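You operate a simulated robot arm through the tools that you are given. There is no shell and no other tool.

You run a simulated robot arm. Do the job below in one go: nothing can be reset, and whatever is moved stays where it is left.

JOB
Click EXIT with the mouse, then switch off the monitor, the display box and both stabilisers.
Fine: the computer must have closed down before the others go off; one click. Leave the desk's other keys, switches, knob and plugs.

The check looks at the end state, three seconds after you hand in, the way a careful person would. Anything else that was tipped, shoved, dropped, spilled or broken makes it a failure.

ROBOT AND FRAMES
A 7-joint arm with a two-finger parallel gripper, fixed in place. Base frame: the origin is on the floor under the middle of its stand, x ahead of it, y to its left, z up; the work surface is at about z = 72.5. Readings come in cm, degrees, newtons and seconds.
It reaches about 137.2 cm from its shoulder. Its first joint turns from -149.0 to 149.0 degrees. Payload 3.43 kg.
The TCP is the grasp point between the finger pads, 3 cm short of the fingertips. In the tool frame z runs along the fingers and y along their closing line. The gripper opens to 9.4 cm. The fingers are 2.8 cm wide and 1 cm thick; the gripper's body (5 by 9.6 cm) begins 5.5 cm behind the TCP.
Orientation is that of the tool frame in the base frame, as [roll, pitch, yaw] about the fixed x, y, z axes, in that order (R = Rz(yaw) Ry(pitch) Rx(roll)). With the fingers straight down and closing along the base's y, the tool's x points along the base's -x, its y along +y and its z along -z.

CONTROLS
- The arm moves only by the tool servo_tool. Its argument "increments" is a list that holds one entry, the list of rows, each a list of 6 numbers: the shift along the base's x, y, z in cm, then the turn, a rotation vector about the base's x, y, z in degrees. In form: [[[tx, ty, tz, rx, ry, rz], ...]]. A call has 1 to 20 rows; each row is the pose to reach, as a shift and turn from the pose commanded when the call began. "hand" is the gripper command, from -1 (shut) to 1 (fully open), values between in proportion, set as the call begins (left out, the last holds). A row lasts 0.2 s, in which the tool goes at most 5 cm and 8.6 degrees; a call with a longer step from one row to the next is refused whole, and so is a gripper value outside its range. A pose out of reach is approached as far as the arm can. The call stops where the force on the tool passes 40 N (or 10 N more than at its start, if that is more) or the arm is blocked; 0.2 s more then pass. The fingers move at their own pace (about 4.5 cm/s each) and stop on an object; they squeeze with about 39 N. The grip force told is the motor's: it shows also when the fingers shut on nothing. Time passes only in rows, and 0.2 s behind the last, so rows that repeat a pose let the fingers close. The reply holds the time, the measured pose of the TCP, the force on the tool along the base axes, the opening and the grip force, in the units named above and with some noise, with the torque about the TCP (base axes, N m) and any sound that the robot's microphone picked up.
- Cameras (640 x 400 px; columns grow to the right, rows downward): "scene" is fixed at [39.91, -65.03, 136.05]; the picture's right is [0.96, -0.27, 0.00], its down [-0.10, -0.35, -0.93] and it looks along [0.25, 0.90, -0.37] (base axes); focal length 361 px, centre (320, 200). "wrist" rides on the gripper at [7.6, 1.4, -10.3] in the tool frame; the picture's right is [-0.18, 0.98, 0.00], its down [-0.75, -0.14, -0.64] and it looks along [-0.63, -0.12, 0.77] (tool axes); focal length 243 px, centre (320, 200). There is no depth. A picture from a camera that has moved, and an enlarged one, comes with that camera's place and axes in the base frame and with its lens.
- snapshot(camera): a new picture of that camera. No time passes.
- close_up(camera, box): a new picture of the part [left, top, right, bottom] of that camera's present view, enlarged. No time passes.
- job_done(): hands the job in; it is judged then, once.

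Places have to be worked out from the pictures, the camera data and where the tool is seen. Open the gripper and draw the arm clear of the work before you hand the job in, unless the task says otherwise.

The tools are called after ">>>" as name(argument=value, ...) on one line, values as JSON. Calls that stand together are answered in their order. servo_tool: Moves the arm, as the interface text tells. Its arguments: {"type":"object","properties":{"increments":{"type":"array","items":{"type":"array","items":{"type":"array","items":{"type":"number"}}}},"hand":{"type":"number"}},"required":["increments"]} The other tools are called the same way: snapshot (camera) takes a picture; close_up (camera, box) takes an enlarged picture of a part of a camera's view; job_done () hands the job in.

At the start:

```text
time: 0.0
tool_pos: [89.14, 42.88, 124.82]
orientation: [179.9, 0.2, -180.0]
ft_force: [0.5, 0.0, 0.1]
wrist_torque: [0.0, 0.01, 0.02]
opening: 9.38
finger_force: 0.1
```

scene: 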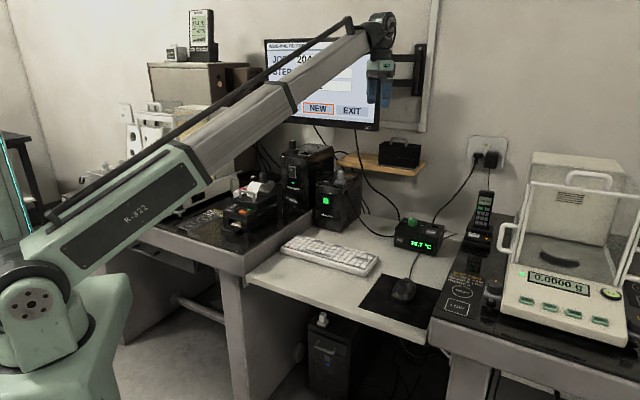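
wrist: 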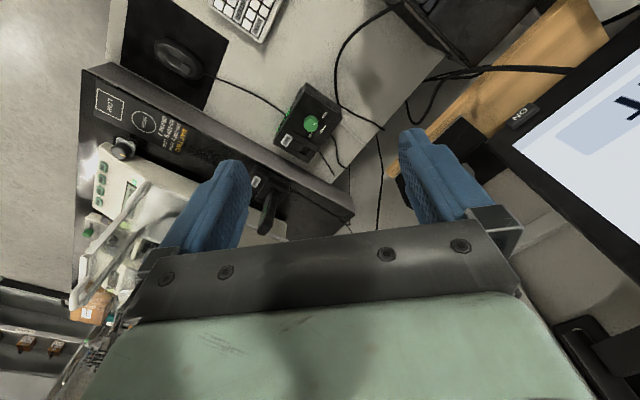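

I start by looking closely at the scene: the monitor, the boxes, the mouse and the display box.

>>> close_up(camera="scene", box=[250, 30, 450, 155])

>>> close_up(camera="scene", box=[220, 130, 380, 230])

>>> close_up(camera="scene", box=[350, 200, 510, 300])

>>> close_up(camera="wrist", box=[80, 0, 400, 200])

```text
3.20 times, centred on (350, 92) of scene
camera zoom: at [39.91, -65.03, 136.05], right [0.96, -0.27, 0.0], down [-0.1, -0.35, -0.93], along [0.25, 0.9, -0.37], focal length 1155 px, centre (224, 544)
```

zoom: 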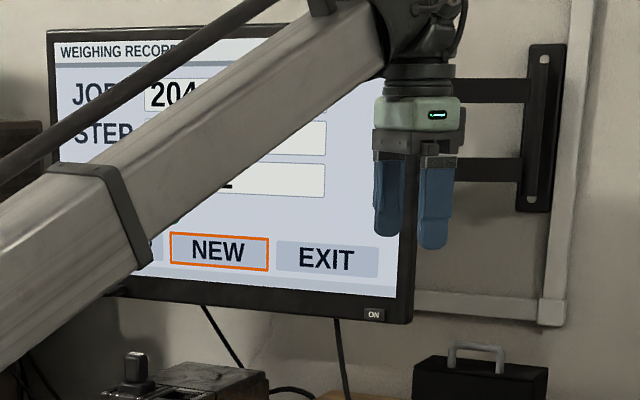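

```text
4.00 times, centred on (300, 180) of scene
camera zoom: at [39.91, -65.03, 136.05], right [0.96, -0.27, 0.0], down [-0.1, -0.35, -0.93], along [0.25, 0.9, -0.37], focal length 1443 px, centre (400, 280)
```

zoom: 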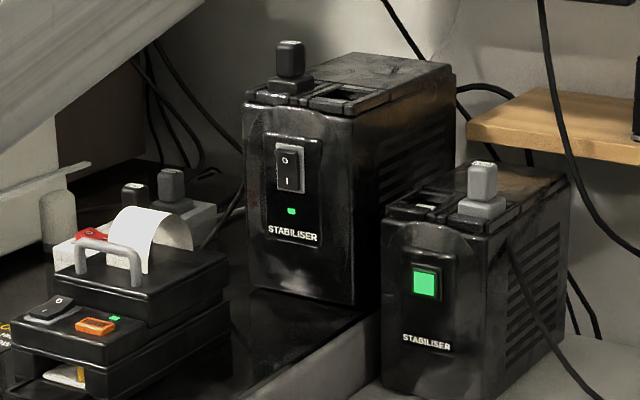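

```text
4.00 times, centred on (430, 250) of scene
camera zoom: at [39.91, -65.03, 136.05], right [0.96, -0.27, 0.0], down [-0.1, -0.35, -0.93], along [0.25, 0.9, -0.37], focal length 1443 px, centre (-120, 0)
```

zoom: 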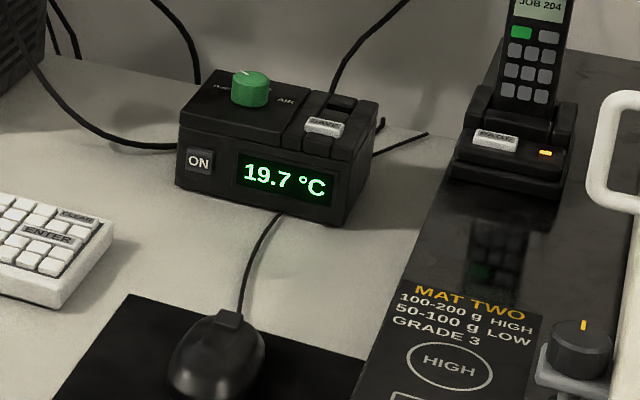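

```text
2.00 times, centred on (240, 100) of wrist
camera zoom: at [81.36, 44.28, 135.01], right [0.18, 0.98, 0.0], down [0.75, -0.14, 0.64], along [0.63, -0.12, -0.76], focal length 485 px, centre (480, 400)
```

zoom: 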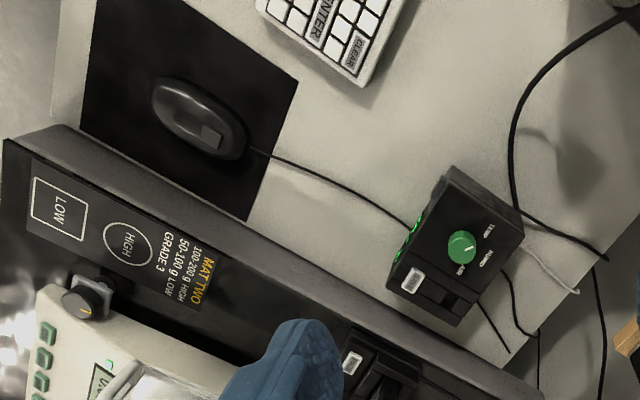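

The desk seems to stand at 45° to the base (front edge along [1,-1]). The mouse is near (86, 12), the display box near (97, 35) and the monitor's ON key near (93, 62, 111). I swing the tool above the mouse at height, turned 45°, to see the mouse and to clear the view of the screen.

>>> servo_tool(increments=[[[-0.9, -3.3, -1.0, 0, 0, 4.5], [-1.8, -6.6, -2.0, 0, 0, 9], [-2.7, -9.9, -3.0, 0, 0, 13.5], [-3.6, -13.2, -4.0, 0, 0, 18], [-4.5, -16.5, -5.0, 0, 0, 22.5], [-5.4, -19.8, -6.0, 0, 0, 27], [-6.3, -23.1, -7.0, 0, 0, 31.5], [-7.2, -26.4, -8.0, 0, 0, 36], [-8.1, -29.7, -9.0, 0, 0, 40.5], [-9.0, -33.0, -10.0, 0, 0, 45]]])

```text
time: 0.8
tool_pos: [86.95, 34.44, 122.32]
orientation: [179.8, 0.8, -168.9]
ft_force: [1.1, 0.7, -0.2]
wrist_torque: [-0.06, 0.0, -0.03]
opening: 9.41
finger_force: 0.0
stopped in row 3: the force on the tool passed its limit at 50 N (the readings are from after the stop); the commanded pose is now the measured one
```

The move stopped on a 50 N force, so something was touched. I look before moving any further.

>>> snapshot(camera="scene")

>>> snapshot(camera="wrist")

```text
taken
```

scene: 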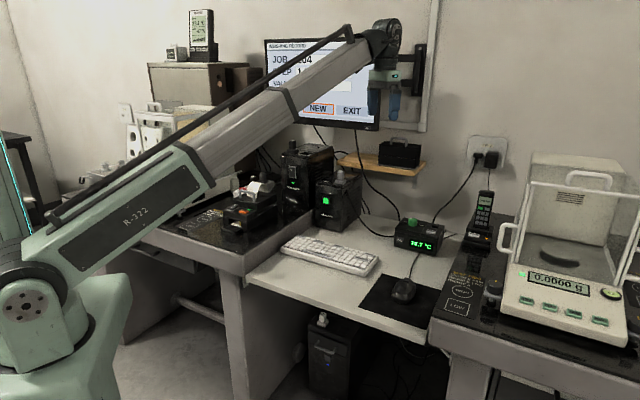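

```text
taken
camera wrist: at [78.98, 34.37, 132.48], right [-0.01, 1.0, 0.01], down [0.76, 0.0, 0.65], along [0.65, 0.01, -0.76], focal length 243 px, centre (320, 200)
```

wrist: 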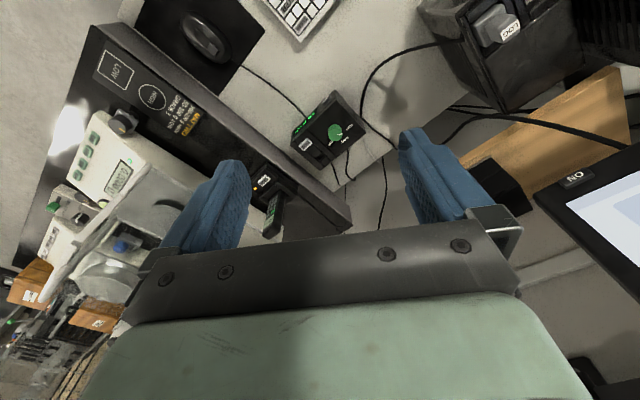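

Nothing looks touched, and the force is back near zero, so the peak may just have come from the sudden start. I repeat the move with a gentle ramp.

>>> servo_tool(increments=[[[-0.05, -0.2, 0, 0, 0, 0.3], [-0.15, -0.6, -0.2, 0, 0, 1], [-0.3, -1.2, -0.4, 0, 0, 2], [-0.5, -2.0, -0.6, 0, 0, 3.3], [-0.75, -3.0, -0.9, 0, 0, 5], [-1.0, -4.2, -1.3, 0, 0, 7], [-1.3, -5.4, -1.7, 0, 0, 9], [-1.6, -6.6, -2.1, 0, 0, 11], [-1.9, -7.8, -2.5, 0, 0, 13], [-2.2, -9.0, -2.9, 0, 0, 15], [-2.5, -10.2, -3.3, 0, 0, 17], [-2.8, -11.4, -3.7, 0, 0, 19], [-3.1, -12.6, -4.1, 0, 0, 21], [-3.4, -13.8, -4.5, 0, 0, 23], [-3.7, -15.0, -4.9, 0, 0, 25], [-4.0, -16.2, -5.3, 0, 0, 27], [-4.2, -17.2, -5.6, 0, 0, 28.7], [-4.4, -17.9, -5.8, 0, 0, 29.7], [-4.5, -18.3, -5.9, 0, 0, 30.3], [-4.55, -18.5, -6.0, 0, 0, 30.5]]])

```text
time: 1.8
tool_pos: [86.41, 32.34, 121.6]
orientation: [179.7, 1.1, -165.6]
ft_force: [3.7, -1.3, -4.5]
wrist_torque: [0.28, 0.13, 0.19]
opening: 9.42
finger_force: 0.0
stopped in row 5: the force on the tool passed its limit at 43 N (the readings are from after the stop); the commanded pose is now the measured one
```

It stopped again, so I look closely around the gripper and wrist for a contact.

>>> close_up(camera="scene", box=[300, 0, 460, 160])

>>> snapshot(camera="scene")

>>> snapshot(camera="wrist")

```text
2.50 times, centred on (380, 80) of scene
camera zoom: at [39.91, -65.03, 136.05], right [0.96, -0.27, 0.0], down [-0.1, -0.35, -0.93], along [0.25, 0.9, -0.37], focal length 902 px, centre (170, 500)
```

zoom: 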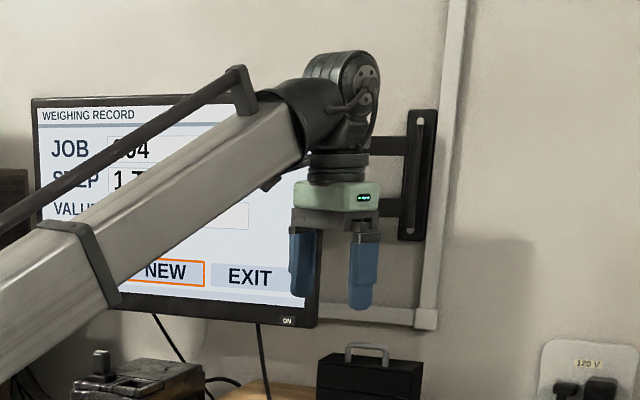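

```text
taken
```

scene: 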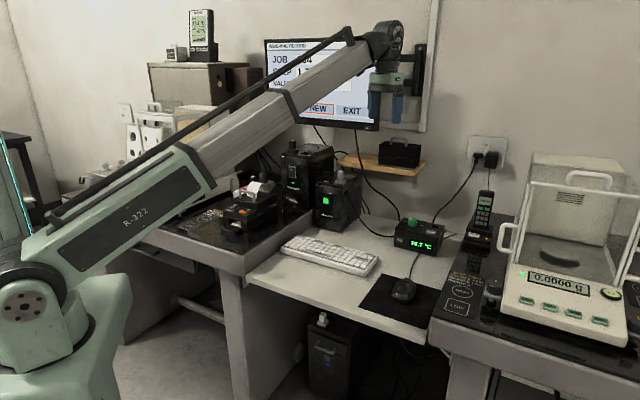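

```text
taken
camera wrist: at [78.5, 31.77, 131.8], right [-0.07, 1.0, 0.01], down [0.75, 0.05, 0.66], along [0.65, 0.05, -0.76], focal length 243 px, centre (320, 200)
```

wrist: 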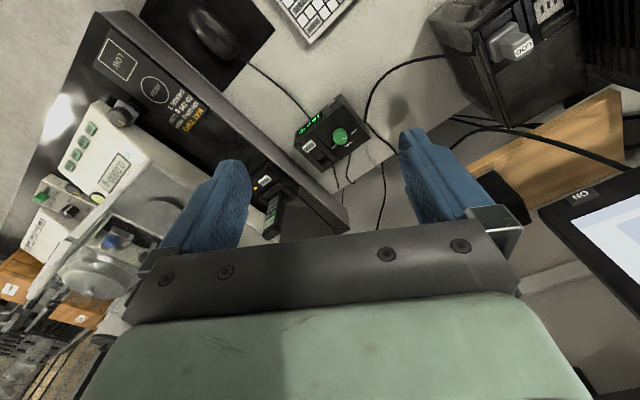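

Nothing visible is in contact. I test a slow pure translation with no turn, to separate contact from dynamic effects.

>>> servo_tool(increments=[[[0, 0, 0, 0, 0, 0], [0, -0.3, 0, 0, 0, 0], [0, -0.8, 0, 0, 0, 0], [0, -1.5, 0, 0, 0, 0], [0, -2.2, 0, 0, 0, 0], [0, -2.9, 0, 0, 0, 0], [0, -3.4, 0, 0, 0, 0], [0, -3.7, 0, 0, 0, 0], [0, -3.8, 0, 0, 0, 0]]])

```text
time: 3.2
tool_pos: [86.52, 29.65, 121.54]
orientation: [179.7, 1.3, -165.9]
ft_force: [6.9, 0.2, -8.9]
wrist_torque: [0.13, -0.01, 0.08]
opening: 9.4
finger_force: 0.0
stopped in row 6: the force on the tool passed its limit at 42 N (the readings are from after the stop); the commanded pose is now the measured one
```

The residual force (+x, -z) fits the wrist camera or gripper body rubbing under the steep forearm. Lowering the tool flattens the forearm, so I move slowly straight down through free space.

>>> servo_tool(increments=[[[0, 0, -0.3, 0, 0, 0], [0, 0, -0.8, 0, 0, 0], [0, 0, -1.5, 0, 0, 0], [0, 0, -2.4, 0, 0, 0], [0, 0, -3.4, 0, 0, 0], [0, 0, -4.4, 0, 0, 0], [0, 0, -5.4, 0, 0, 0], [0, 0, -6.4, 0, 0, 0], [0, 0, -7.2, 0, 0, 0], [0, 0, -7.7, 0, 0, 0], [0, 0, -8.0, 0, 0, 0], [0, 0, -8.0, 0, 0, 0]]])

```text
time: 5.8
tool_pos: [86.43, 29.77, 113.57]
orientation: [179.8, 1.3, -165.9]
ft_force: [0.1, 0.8, -0.2]
wrist_torque: [0.01, -0.02, -0.04]
opening: 9.39
finger_force: 0.1
```

The force is gone at z = 113.6, so it was the forearm. I keep lowering while turning and moving towards the mouse.

>>> servo_tool(increments=[[[0, -0.2, -0.5, 0, 0, 0.5], [-0.1, -0.8, -1.5, 0, 0, 2], [-0.2, -1.6, -2.7, 0, 0, 4], [-0.4, -2.6, -4.0, 0, 0, 6], [-0.6, -3.8, -5.2, 0, 0, 8], [-0.9, -5.0, -6.2, 0, 0, 10], [-1.2, -6.2, -7.0, 0, 0, 12], [-1.5, -7.4, -7.5, 0, 0, 14], [-1.8, -8.6, -8.0, 0, 0, 16], [-2.2, -9.8, -8.0, 0, 0, 18], [-2.6, -11.0, -8.0, 0, 0, 20], [-3.0, -12.2, -8.0, 0, 0, 22], [-3.4, -13.4, -8.0, 0, 0, 24], [-3.8, -14.6, -8.0, 0, 0, 26], [-4.2, -15.6, -8.0, 0, 0, 28], [-4.6, -16.5, -8.0, 0, 0, 29.5], [-4.9, -17.1, -8.0, 0, 0, 30.5], [-5.0, -17.5, -8.0, 0, 0, 30.9], [-5.0, -17.5, -8.0, 0, 0, 30.9]]])

```text
time: 9.8
tool_pos: [81.44, 12.15, 105.75]
orientation: [179.7, 1.3, -134.8]
ft_force: [-0.3, -0.6, 0.3]
wrist_torque: [0.01, 0.0, 0.03]
opening: 9.42
finger_force: 0.1
```

The move went through cleanly. I take pictures from here.

>>> snapshot(camera="wrist")

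>>> snapshot(camera="scene")

>>> close_up(camera="scene", box=[250, 20, 450, 145])

>>> close_up(camera="scene", box=[350, 240, 470, 315])

```text
taken
camera wrist: at [74.94, 7.7, 115.79], right [-0.57, 0.82, 0.01], down [0.62, 0.42, 0.66], along [0.54, 0.38, -0.75], focal length 243 px, centre (320, 200)
```

wrist: 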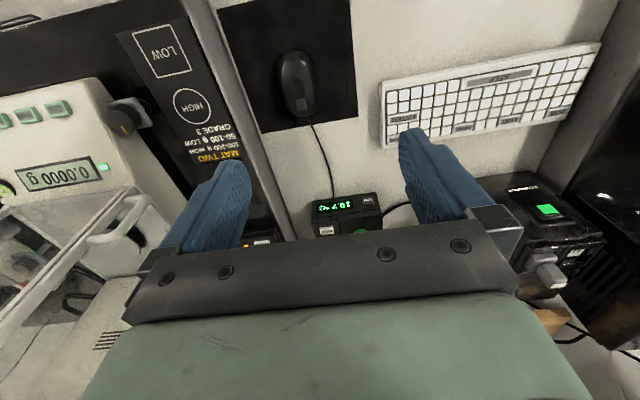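

```text
taken
```

scene: 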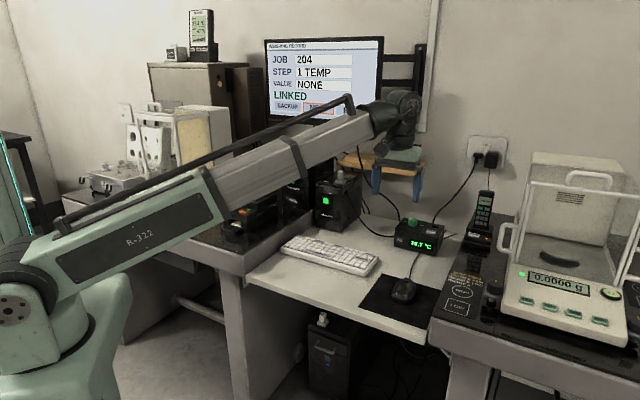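

```text
3.20 times, centred on (350, 82) of scene
camera zoom: at [39.91, -65.03, 136.05], right [0.96, -0.27, 0.0], down [-0.1, -0.35, -0.93], along [0.25, 0.9, -0.37], focal length 1155 px, centre (224, 576)
```

zoom: 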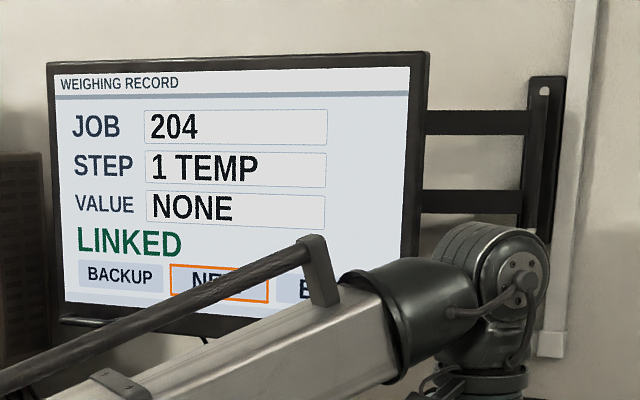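

```text
5.33 times, centred on (410, 278) of scene
camera zoom: at [39.91, -65.03, 136.05], right [0.96, -0.27, 0.0], down [-0.1, -0.35, -0.93], along [0.25, 0.9, -0.37], focal length 1924 px, centre (-160, -213)
```

zoom: 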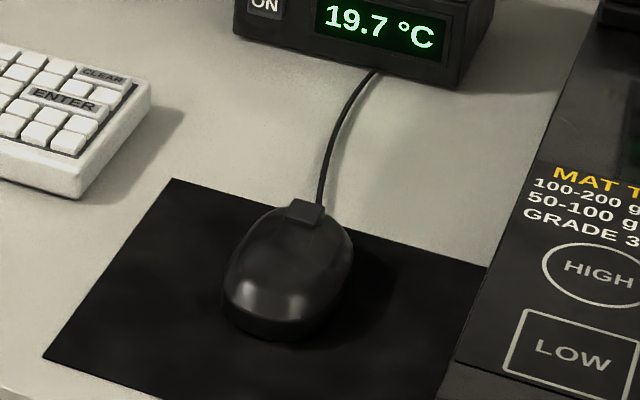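

The mouse lies near (86, 12) with its cord towards the display box. NEW is still highlighted on the screen, and I enlarge the mouse.

>>> close_up(camera="wrist", box=[250, 30, 350, 130])

>>> close_up(camera="wrist", box=[280, 170, 640, 340])

```text
4.00 times, centred on (300, 80) of wrist
camera zoom: at [74.94, 7.7, 115.79], right [-0.57, 0.82, 0.01], down [0.62, 0.42, 0.66], along [0.54, 0.38, -0.75], focal length 970 px, centre (400, 680)
```

zoom: 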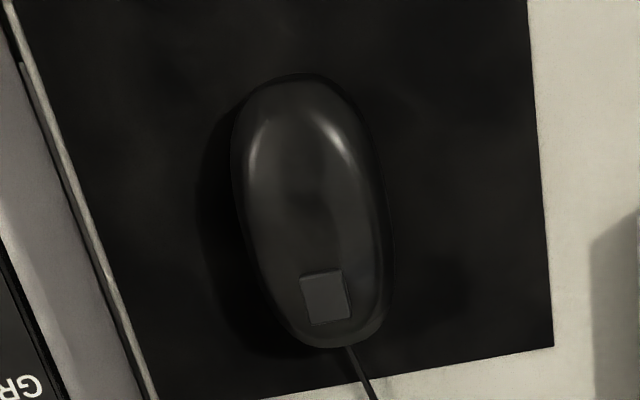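

```text
1.78 times, centred on (460, 255) of wrist
camera zoom: at [74.94, 7.7, 115.79], right [-0.57, 0.82, 0.01], down [0.62, 0.42, 0.66], along [0.54, 0.38, -0.75], focal length 431 px, centre (71, 102)
```

zoom: 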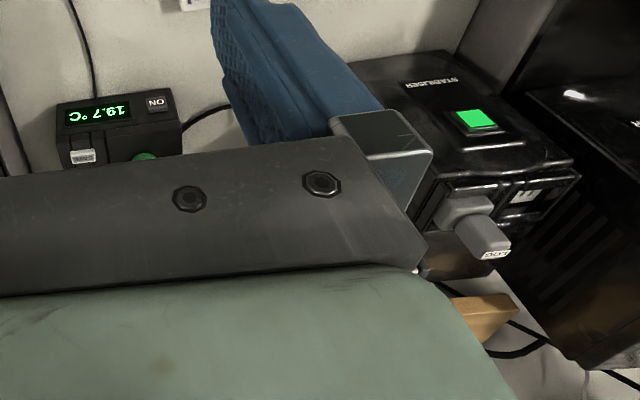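

The mouse is about 10.6 cm long and 6 cm wide, centred near (86.4, 12.3), with a square key near its front at about (88.3, 14, 76). I straighten the tool, set a middling opening and come down to just above the mouse for a better look.

>>> servo_tool(increments=[[[0.1, 0, -0.5, 0, 0, 0], [0.4, 0, -1.5, -0.2, 0.1, 0], [0.9, 0.05, -3, -0.4, 0.25, -0.1], [1.5, 0.05, -5, -0.6, 0.4, -0.1], [2.2, 0.1, -7, -0.8, 0.55, -0.1], [2.9, 0.1, -9, -1.0, 0.65, -0.2], [3.5, 0.1, -11, -1.1, 0.7, -0.2], [4.1, 0.15, -13, -1.13, 0.71, -0.2], [4.5, 0.15, -15, -1.13, 0.71, -0.2], [4.8, 0.15, -17, -1.13, 0.71, -0.2], [4.9, 0.15, -18.5, -1.13, 0.71, -0.2], [4.96, 0.15, -19.4, -1.13, 0.71, -0.2], [4.96, 0.15, -19.75, -1.13, 0.71, -0.2], [4.96, 0.15, -19.75, -1.13, 0.71, -0.2]]], hand=0.8)

>>> snapshot(camera="wrist")

>>> snapshot(camera="scene")

```text
time: 12.8
tool_pos: [86.49, 12.42, 85.79]
orientation: [-179.9, -0.1, -135.0]
ft_force: [0.2, 0.4, -0.7]
wrist_torque: [0.01, 0.0, -0.02]
opening: 8.46
finger_force: 0.1
```

```text
taken
camera wrist: at [80.06, 8.13, 96.16], right [-0.56, 0.83, 0.0], down [0.63, 0.43, 0.64], along [0.53, 0.36, -0.77], focal length 243 px, centre (320, 200)
```

wrist: 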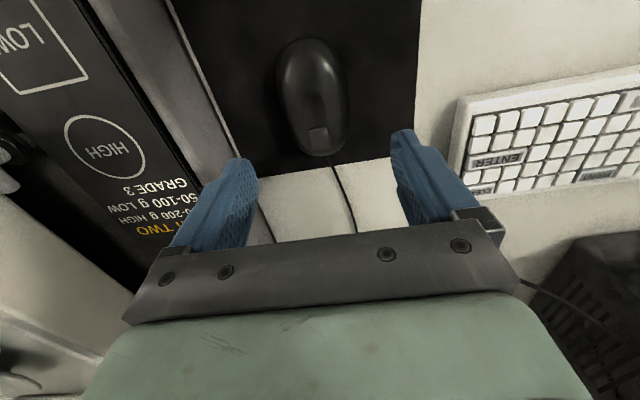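

```text
taken
```

scene: 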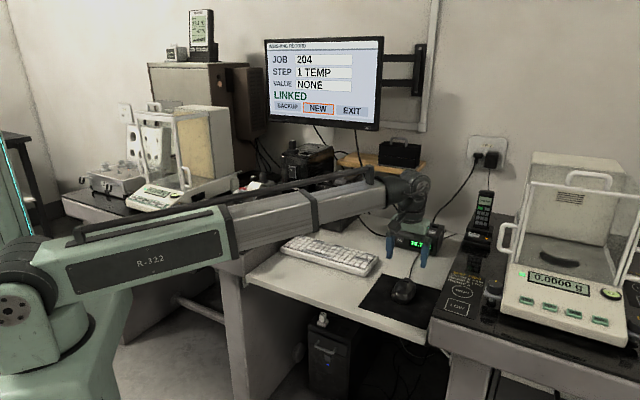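

The screen is now clear in the scene view. The mouse is centred near (86.8, 12.0) with its axis at about 42°, so I turn 3° to match and lower the open fingers around it, tips at about z = 74.

>>> servo_tool(increments=[[[0.1, -0.1, -0.5, 0, 0, -1], [0.25, -0.2, -1.5, 0, 0, -2], [0.35, -0.3, -3.0, 0, 0, -3], [0.35, -0.3, -4.5, 0, 0, -3], [0.35, -0.3, -6.0, 0, 0, -3], [0.35, -0.3, -7.2, 0, 0, -3], [0.35, -0.3, -8.1, 0, 0, -3], [0.35, -0.3, -8.6, 0, 0, -3], [0.35, -0.3, -8.8, 0, 0, -3], [0.35, -0.3, -8.8, 0, 0, -3]]])

>>> snapshot(camera="wrist")

>>> close_up(camera="scene", box=[340, 220, 480, 320])

>>> close_up(camera="scene", box=[250, 30, 410, 135])

```text
time: 15.0
tool_pos: [86.56, 12.0, 77.1]
orientation: [180.0, 0.0, -137.9]
ft_force: [-0.8, 0.1, -0.3]
wrist_torque: [-0.01, -0.01, -0.02]
opening: 8.47
finger_force: 0.0
```

```text
taken
camera wrist: at [80.08, 8.03, 87.42], right [-0.52, 0.85, 0.0], down [0.66, 0.4, 0.64], along [0.55, 0.33, -0.77], focal length 243 px, centre (320, 200)
```

wrist: 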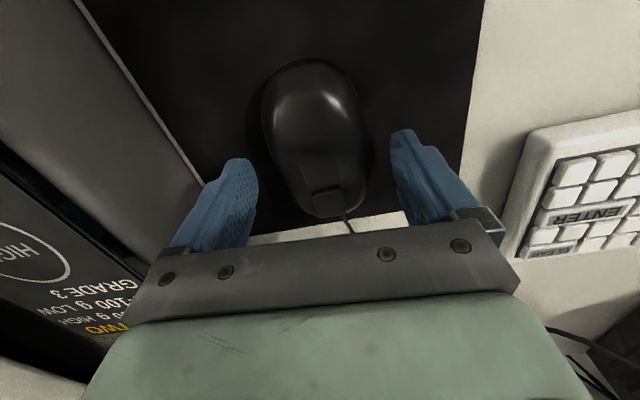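

```text
4.00 times, centred on (410, 270) of scene
camera zoom: at [39.91, -65.03, 136.05], right [0.96, -0.27, 0.0], down [-0.1, -0.35, -0.93], along [0.25, 0.9, -0.37], focal length 1443 px, centre (-40, -80)
```

zoom: 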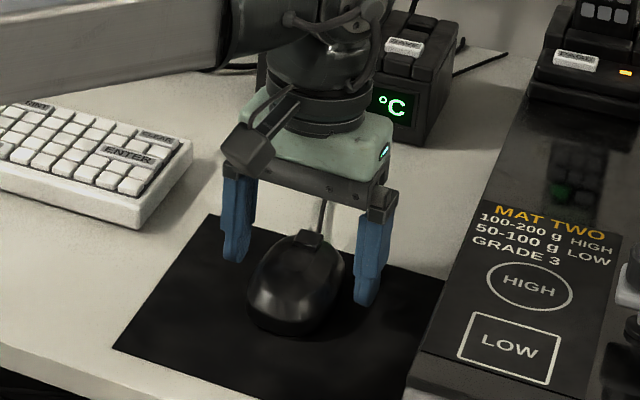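

```text
3.81 times, centred on (330, 82) of scene
camera zoom: at [39.91, -65.03, 136.05], right [0.96, -0.27, 0.0], down [-0.1, -0.35, -0.93], along [0.25, 0.9, -0.37], focal length 1375 px, centre (282, 648)
```

zoom: 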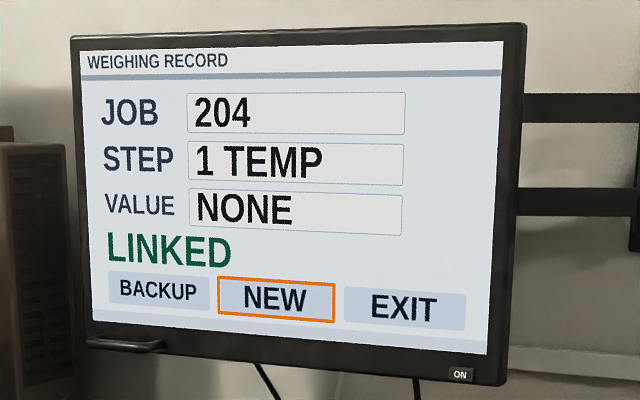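

The fingers straddle the middle of the mouse as wanted, and NEW is still highlighted. I narrow the fingers into a loose cage of about 6.6 cm, without squeezing.

>>> servo_tool(increments=[[[0, 0, 0, 0, 0, 0], [0, 0, 0, 0, 0, 0], [0, 0, 0, 0, 0, 0], [0, 0, 0, 0, 0, 0]]], hand=0.4)

>>> snapshot(camera="wrist")

>>> close_up(camera="scene", box=[360, 240, 456, 300])

```text
time: 16.0
tool_pos: [86.59, 11.99, 77.2]
orientation: [180.0, -0.1, -138.0]
ft_force: [0.4, -0.4, 0.2]
wrist_torque: [0.02, 0.0, -0.01]
opening: 6.57
finger_force: 0.1
```

```text
taken
camera wrist: at [80.07, 8.03, 87.43], right [-0.52, 0.85, 0.0], down [0.66, 0.4, 0.64], along [0.55, 0.33, -0.77], focal length 243 px, centre (320, 200)
```

wrist: 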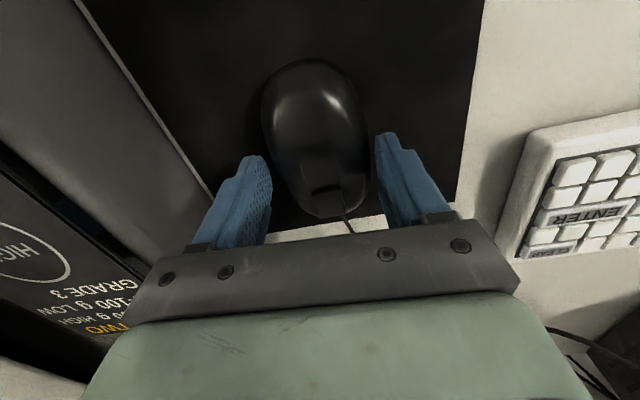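

```text
6.67 times, centred on (408, 270) of scene
camera zoom: at [39.91, -65.03, 136.05], right [0.96, -0.27, 0.0], down [-0.1, -0.35, -0.93], along [0.25, 0.9, -0.37], focal length 2406 px, centre (-267, -267)
```

zoom: 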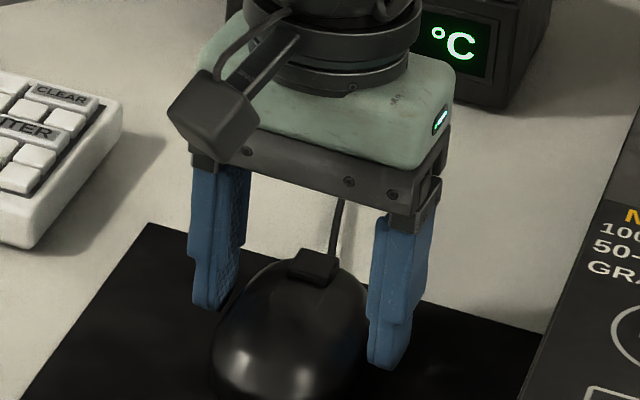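

Still clear on both sides. I narrow a little more, towards 5.8 cm, and check for contact.

>>> servo_tool(increments=[[[0, 0, 0, 0, 0, 0], [0, 0, 0, 0, 0, 0], [0, 0, 0, 0, 0, 0]]], hand=0.24)

>>> close_up(camera="wrist", box=[220, 50, 460, 260])

>>> close_up(camera="scene", box=[250, 30, 410, 130])

```text
time: 16.8
tool_pos: [86.69, 11.92, 77.17]
orientation: [179.9, -0.1, -138.1]
ft_force: [0.1, 0.2, 0.4]
wrist_torque: [-0.02, -0.02, -0.03]
opening: 5.89
finger_force: 0.9
```

```text
1.90 times, centred on (340, 155) of wrist
camera zoom: at [80.07, 8.03, 87.43], right [-0.52, 0.85, 0.0], down [0.66, 0.4, 0.64], along [0.55, 0.33, -0.77], focal length 462 px, centre (282, 286)
```

zoom: 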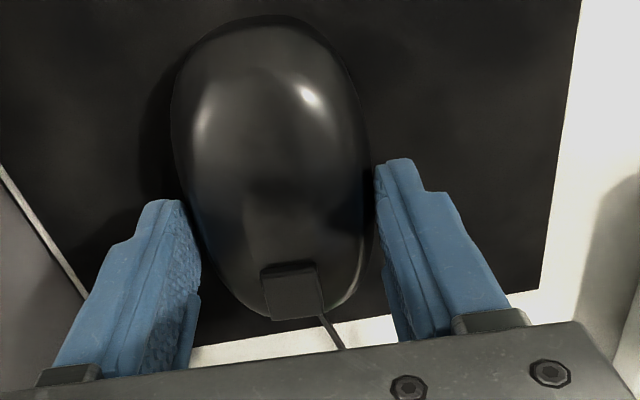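

```text
4.00 times, centred on (330, 80) of scene
camera zoom: at [39.91, -65.03, 136.05], right [0.96, -0.27, 0.0], down [-0.1, -0.35, -0.93], along [0.25, 0.9, -0.37], focal length 1443 px, centre (280, 680)
```

zoom: 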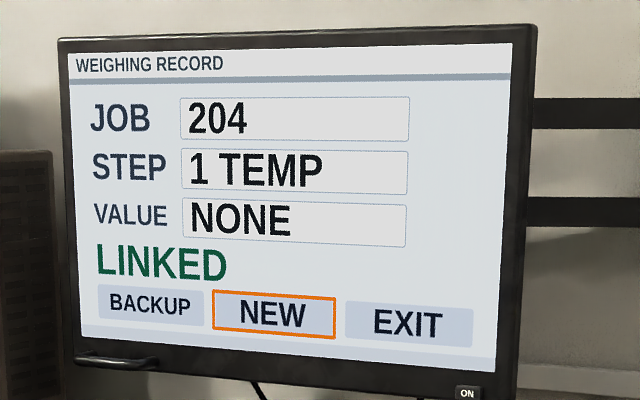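

The fingers are in light contact at 5.89 cm. I slide the mouse 1 cm to its right and watch the highlight.

>>> servo_tool(increments=[[[0.1, -0.1, 0, 0, 0, 0], [0.25, -0.27, 0, 0, 0, 0], [0.4, -0.45, 0, 0, 0, 0], [0.55, -0.6, 0, 0, 0, 0], [0.67, -0.74, 0, 0, 0, 0], [0.67, -0.74, 0, 0, 0, 0]]])

>>> close_up(camera="scene", box=[250, 30, 410, 130])

>>> close_up(camera="wrist", box=[220, 50, 460, 260])

```text
time: 18.2
tool_pos: [87.33, 11.37, 77.08]
orientation: [-180.0, 0.0, -138.0]
ft_force: [-0.1, 0.7, 0.9]
wrist_torque: [0.02, -0.02, 0.0]
opening: 5.87
finger_force: 0.4
```

```text
4.00 times, centred on (330, 80) of scene
camera zoom: at [39.91, -65.03, 136.05], right [0.96, -0.27, 0.0], down [-0.1, -0.35, -0.93], along [0.25, 0.9, -0.37], focal length 1443 px, centre (280, 680)
```

zoom: 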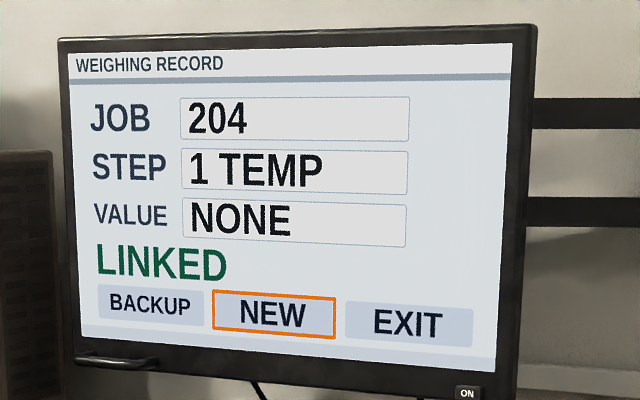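

```text
1.90 times, centred on (340, 155) of wrist
camera zoom: at [80.8, 7.46, 87.4], right [-0.52, 0.85, 0.0], down [0.66, 0.4, 0.64], along [0.55, 0.33, -0.77], focal length 462 px, centre (282, 286)
```

zoom: 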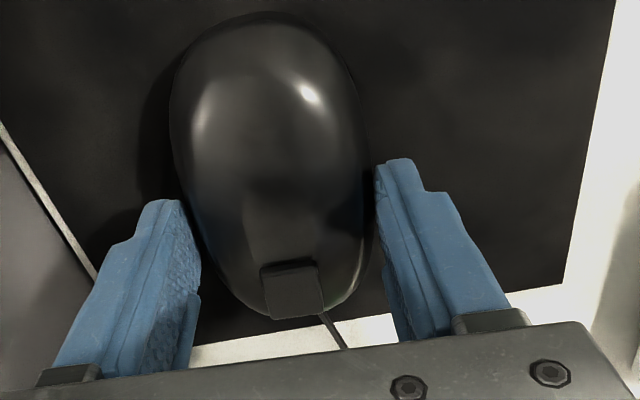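

The mouse moves with the fingers, and NEW is still highlighted after about 1 cm. I move another centimetre.

>>> servo_tool(increments=[[[0.1, -0.1, 0, 0, 0, 0], [0.25, -0.27, 0, 0, 0, 0], [0.4, -0.45, 0, 0, 0, 0], [0.55, -0.6, 0, 0, 0, 0], [0.67, -0.74, 0, 0, 0, 0], [0.67, -0.74, 0, 0, 0, 0]]])

>>> close_up(camera="scene", box=[250, 30, 410, 130])

```text
time: 19.6
tool_pos: [88.04, 10.4, 76.97]
orientation: [180.0, -0.1, -138.0]
ft_force: [0.5, -1.2, 0.2]
wrist_torque: [0.05, -0.03, -0.04]
opening: 5.89
finger_force: 0.5
```

```text
4.00 times, centred on (330, 80) of scene
camera zoom: at [39.91, -65.03, 136.05], right [0.96, -0.27, 0.0], down [-0.1, -0.35, -0.93], along [0.25, 0.9, -0.37], focal length 1443 px, centre (280, 680)
```

zoom: 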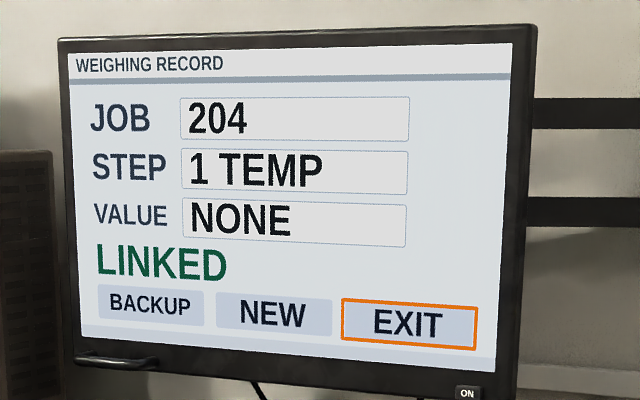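

EXIT is now highlighted. I add 0.5 cm for margin and check again.

>>> servo_tool(increments=[[[0.1, -0.1, 0, 0, 0, 0], [0.25, -0.27, 0, 0, 0, 0], [0.33, -0.37, 0, 0, 0, 0], [0.33, -0.37, 0, 0, 0, 0]]])

>>> close_up(camera="scene", box=[250, 30, 410, 130])

>>> snapshot(camera="wrist")

```text
time: 20.6
tool_pos: [88.37, 10.1, 76.97]
orientation: [-180.0, 0.0, -138.0]
ft_force: [0.2, 0.0, -0.3]
wrist_torque: [-0.01, 0.02, 0.0]
opening: 5.89
finger_force: 1.3
```

```text
4.00 times, centred on (330, 80) of scene
camera zoom: at [39.91, -65.03, 136.05], right [0.96, -0.27, 0.0], down [-0.1, -0.35, -0.93], along [0.25, 0.9, -0.37], focal length 1443 px, centre (280, 680)
```

zoom: 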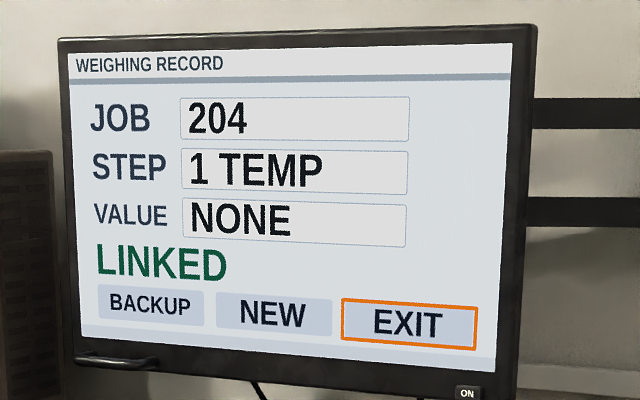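

```text
taken
camera wrist: at [81.76, 6.24, 87.33], right [-0.52, 0.85, 0.0], down [0.66, 0.4, 0.64], along [0.55, 0.33, -0.77], focal length 243 px, centre (320, 200)
```

wrist: 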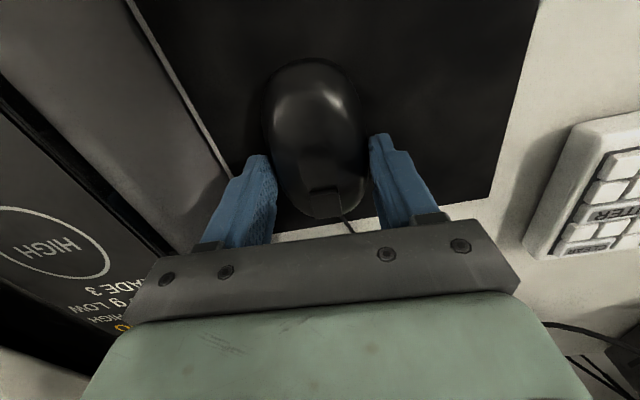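

EXIT stays highlighted. I open the fingers a little and rise straight up, leaving the mouse where it is.

>>> servo_tool(increments=[[[0, 0, 0, 0, 0, 0], [0, 0, 0, 0, 0, 0], [0, 0, 0, 0, 0, 0], [0, 0, 0.5, 0, 0, 0], [0, 0, 1.5, 0, 0, 0], [0, 0, 3.0, 0, 0, 0], [0, 0, 4.5, 0, 0, 0], [0, 0, 5.5, 0, 0, 0], [0, 0, 6.0, 0, 0, 0], [0, 0, 6.0, 0, 0, 0]]], hand=0.5)

>>> close_up(camera="scene", box=[250, 30, 410, 130])

>>> snapshot(camera="wrist")

>>> close_up(camera="scene", box=[360, 250, 456, 310])

```text
time: 22.8
tool_pos: [88.57, 10.02, 83.1]
orientation: [-180.0, -0.1, -138.0]
ft_force: [-1.2, 0.1, -0.2]
wrist_torque: [-0.03, 0.03, 0.01]
opening: 7.04
finger_force: 0.1
```

```text
4.00 times, centred on (330, 80) of scene
camera zoom: at [39.91, -65.03, 136.05], right [0.96, -0.27, 0.0], down [-0.1, -0.35, -0.93], along [0.25, 0.9, -0.37], focal length 1443 px, centre (280, 680)
```

zoom: 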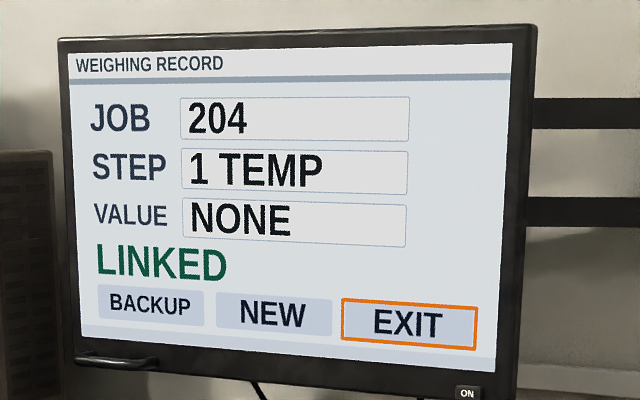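

```text
taken
camera wrist: at [81.88, 6.09, 93.41], right [-0.52, 0.85, 0.0], down [0.66, 0.4, 0.64], along [0.55, 0.33, -0.77], focal length 243 px, centre (320, 200)
```

wrist: 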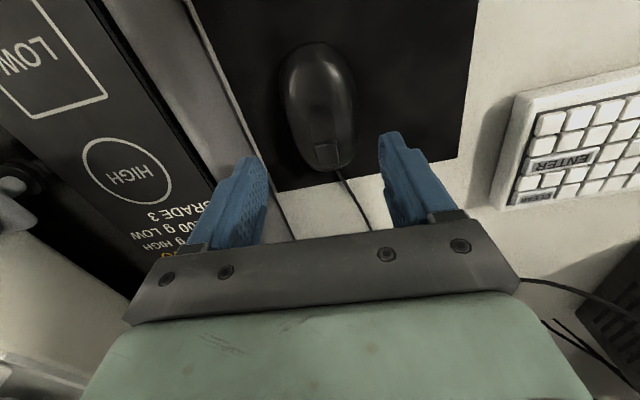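

```text
6.67 times, centred on (408, 280) of scene
camera zoom: at [39.91, -65.03, 136.05], right [0.96, -0.27, 0.0], down [-0.1, -0.35, -0.93], along [0.25, 0.9, -0.37], focal length 2406 px, centre (-267, -333)
```

zoom: 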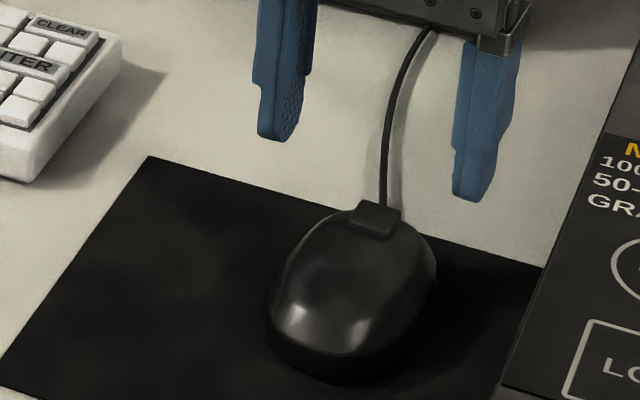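

EXIT is still highlighted with the mouse released. I enlarge the wrist view to fix the key's exact place.

>>> close_up(camera="wrist", box=[270, 110, 382, 180])

```text
5.71 times, centred on (326, 145) of wrist
camera zoom: at [81.88, 6.09, 93.41], right [-0.52, 0.85, 0.0], down [0.66, 0.4, 0.64], along [0.55, 0.33, -0.77], focal length 1386 px, centre (286, 514)
```

zoom: 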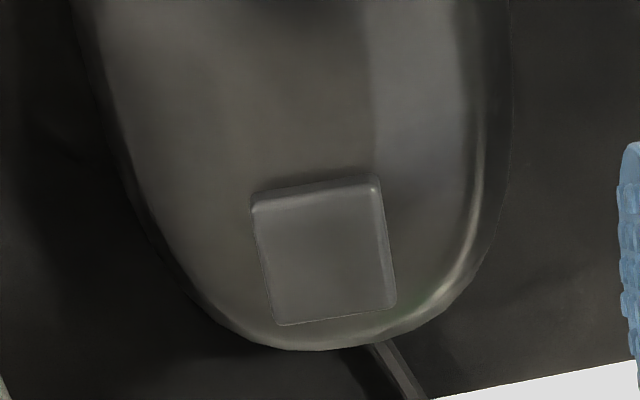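

The key top is about 2 cm ahead of the TCP, near z = 76.1. I shut the fingers, go 2.9 cm forward so that only the key lies under the tips, and descend to just above it.

>>> servo_tool(increments=[[[0, 0, 0, 0, 0, 0], [0.3, 0.27, 0, 0, 0, 0], [0.8, 0.72, 0, 0, 0, 0], [1.4, 1.26, 0, 0, 0, 0], [1.9, 1.7, 0, 0, 0, 0], [2.15, 1.94, 0, 0, 0, 0], [2.15, 1.94, -0.4, 0, 0, 0], [2.15, 1.94, -1.0, 0, 0, 0], [2.15, 1.94, -1.7, 0, 0, 0], [2.15, 1.94, -2.2, 0, 0, 0], [2.15, 1.94, -2.5, 0, 0, 0], [2.15, 1.94, -2.5, 0, 0, 0]]], hand=-1)

>>> snapshot(camera="wrist")

>>> close_up(camera="scene", box=[360, 250, 456, 310])

>>> close_up(camera="scene", box=[250, 30, 410, 130])

```text
time: 25.4
tool_pos: [90.56, 12.0, 80.5]
orientation: [179.9, 0.0, -138.0]
ft_force: [-1.0, -0.1, 0.1]
wrist_torque: [0.01, -0.01, 0.03]
opening: 0.0
finger_force: 32.7
```

```text
taken
camera wrist: at [83.89, 8.1, 90.84], right [-0.52, 0.85, 0.0], down [0.66, 0.4, 0.64], along [0.55, 0.33, -0.77], focal length 243 px, centre (320, 200)
```

wrist: 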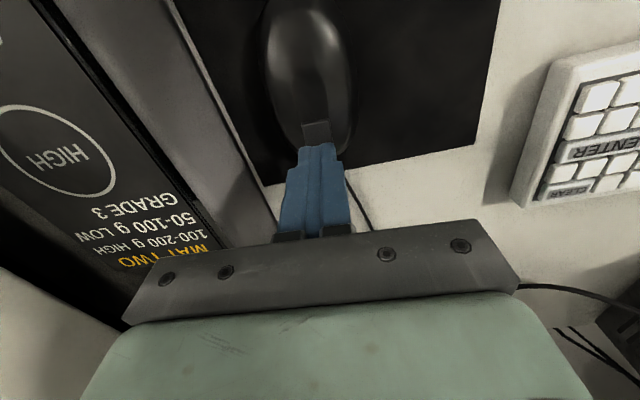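

```text
6.67 times, centred on (408, 280) of scene
camera zoom: at [39.91, -65.03, 136.05], right [0.96, -0.27, 0.0], down [-0.1, -0.35, -0.93], along [0.25, 0.9, -0.37], focal length 2406 px, centre (-267, -333)
```

zoom: 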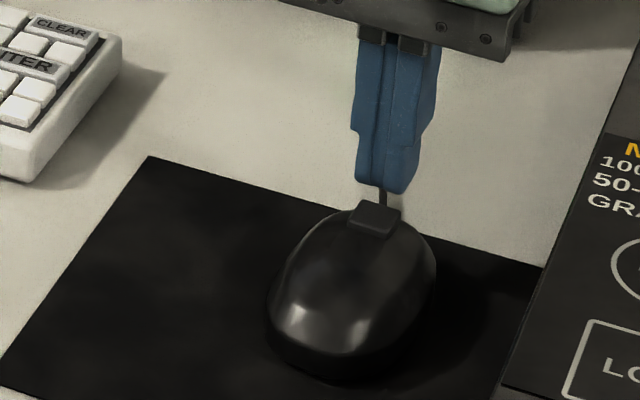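

```text
4.00 times, centred on (330, 80) of scene
camera zoom: at [39.91, -65.03, 136.05], right [0.96, -0.27, 0.0], down [-0.1, -0.35, -0.93], along [0.25, 0.9, -0.37], focal length 1443 px, centre (280, 680)
```

zoom: 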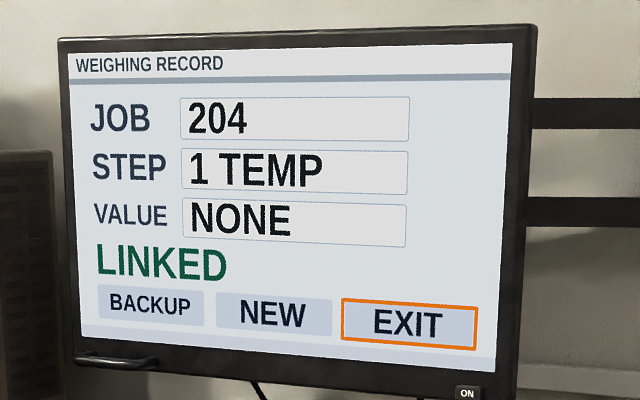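

The closed tips hang over the front part of the key. I move back 0.5 cm to overlap it better and descend 0.9 cm, to just above contact.

>>> servo_tool(increments=[[[-0.15, -0.13, 0, 0, 0, 0], [-0.3, -0.27, 0, 0, 0, 0], [-0.37, -0.33, -0.2, 0, 0, 0], [-0.37, -0.33, -0.5, 0, 0, 0], [-0.37, -0.33, -0.8, 0, 0, 0], [-0.37, -0.33, -0.9, 0, 0, 0], [-0.37, -0.33, -0.9, 0, 0, 0]]])

>>> close_up(camera="scene", box=[376, 260, 440, 300])

>>> close_up(camera="wrist", box=[256, 90, 384, 170])

```text
time: 27.0
tool_pos: [90.15, 11.72, 79.65]
orientation: [179.9, -0.1, -138.0]
ft_force: [-0.5, -0.9, -0.4]
wrist_torque: [0.03, -0.03, 0.0]
opening: 0.0
finger_force: 32.9
```

```text
10.00 times, centred on (408, 280) of scene
camera zoom: at [39.91, -65.03, 136.05], right [0.96, -0.27, 0.0], down [-0.1, -0.35, -0.93], along [0.25, 0.9, -0.37], focal length 3608 px, centre (-560, -600)
```

zoom: 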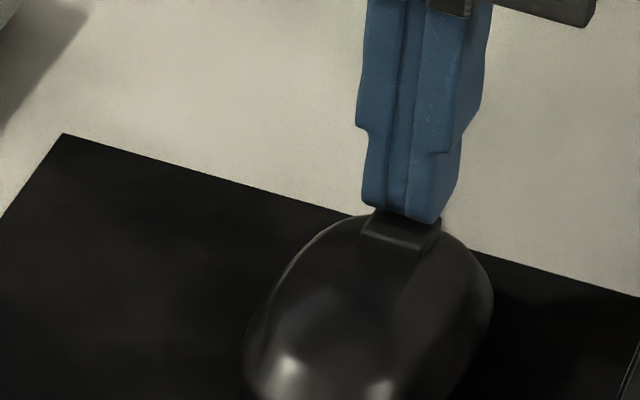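

```text
5.00 times, centred on (320, 130) of wrist
camera zoom: at [83.49, 7.82, 90.02], right [-0.52, 0.85, 0.0], down [0.66, 0.4, 0.64], along [0.55, 0.33, -0.77], focal length 1213 px, centre (320, 550)
```

zoom: 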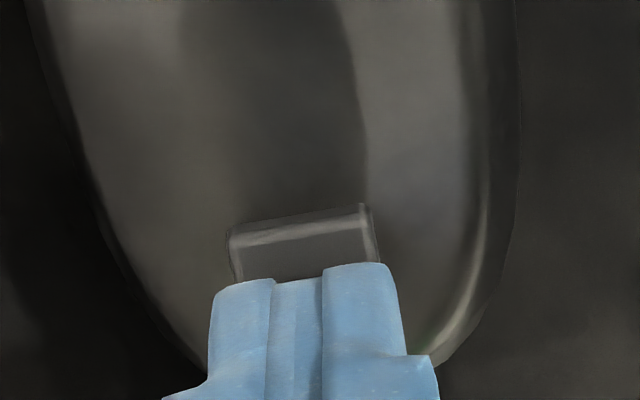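

The tips are right over the key at about z = 76.6. I descend in small steps and watch force and sound.

>>> servo_tool(increments=[[[0, 0, -0.1, 0, 0, 0], [0, 0, -0.2, 0, 0, 0], [0, 0, -0.2, 0, 0, 0]]])

```text
time: 27.8
tool_pos: [90.18, 11.81, 79.42]
orientation: [179.9, -0.1, -138.0]
ft_force: [-1.0, 0.3, 0.7]
wrist_torque: [-0.02, -0.01, 0.03]
opening: 0.0
finger_force: 32.2
```

No contact yet. I take another small step.

>>> servo_tool(increments=[[[0, 0, -0.1, 0, 0, 0], [0, 0, -0.2, 0, 0, 0], [0, 0, -0.2, 0, 0, 0]]])

>>> close_up(camera="wrist", box=[256, 90, 384, 170])

```text
time: 28.6
tool_pos: [90.17, 11.71, 79.36]
orientation: [-180.0, -0.2, -137.9]
ft_force: [-0.8, -0.4, 1.9]
wrist_torque: [-0.01, 0.04, 0.0]
opening: 0.0
finger_force: 32.8
heard: click
```

```text
5.00 times, centred on (320, 130) of wrist
camera zoom: at [83.58, 7.83, 89.54], right [-0.52, 0.85, 0.0], down [0.66, 0.4, 0.64], along [0.55, 0.33, -0.77], focal length 1213 px, centre (320, 550)
```

zoom: 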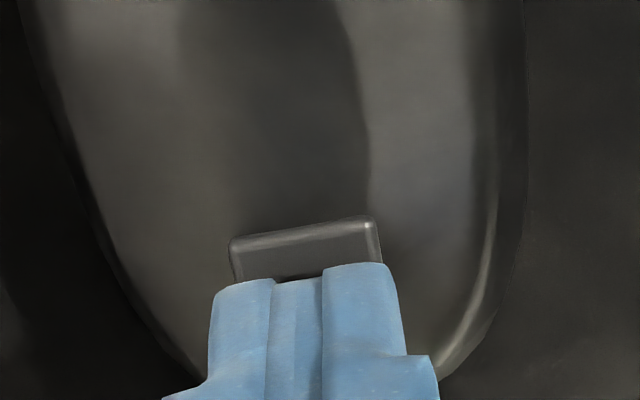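

A click was heard at about 2 N. I rise straight off at once so that it stays a single click, then look at the screen.

>>> servo_tool(increments=[[[0, 0, 0.5, 0, 0, 0], [0, 0, 1.2, 0, 0, 0], [0, 0, 2.2, 0, 0, 0], [0, 0, 3.4, 0, 0, 0], [0, 0, 4.5, 0, 0, 0], [0, 0, 5.2, 0, 0, 0], [0, 0, 5.5, 0, 0, 0], [0, 0, 5.5, 0, 0, 0]]])

>>> close_up(camera="scene", box=[250, 30, 410, 130])

>>> snapshot(camera="scene")

```text
time: 30.4
tool_pos: [90.17, 11.82, 84.8]
orientation: [180.0, -0.1, -138.0]
ft_force: [-0.6, -0.1, 0.2]
wrist_torque: [0.0, -0.03, 0.01]
opening: 0.0
finger_force: 32.9
```

```text
4.00 times, centred on (330, 80) of scene
camera zoom: at [39.91, -65.03, 136.05], right [0.96, -0.27, 0.0], down [-0.1, -0.35, -0.93], along [0.25, 0.9, -0.37], focal length 1443 px, centre (280, 680)
```

zoom: 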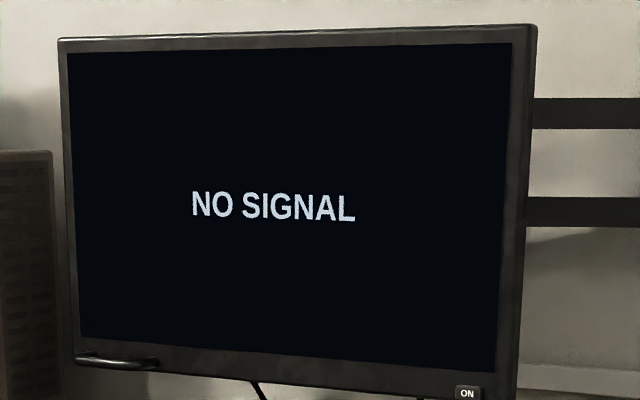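

```text
taken
```

scene: 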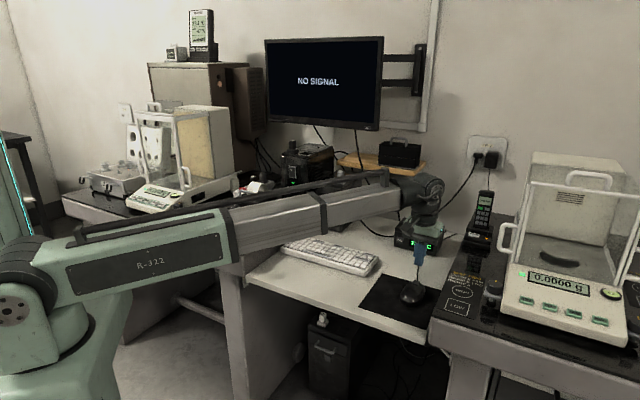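

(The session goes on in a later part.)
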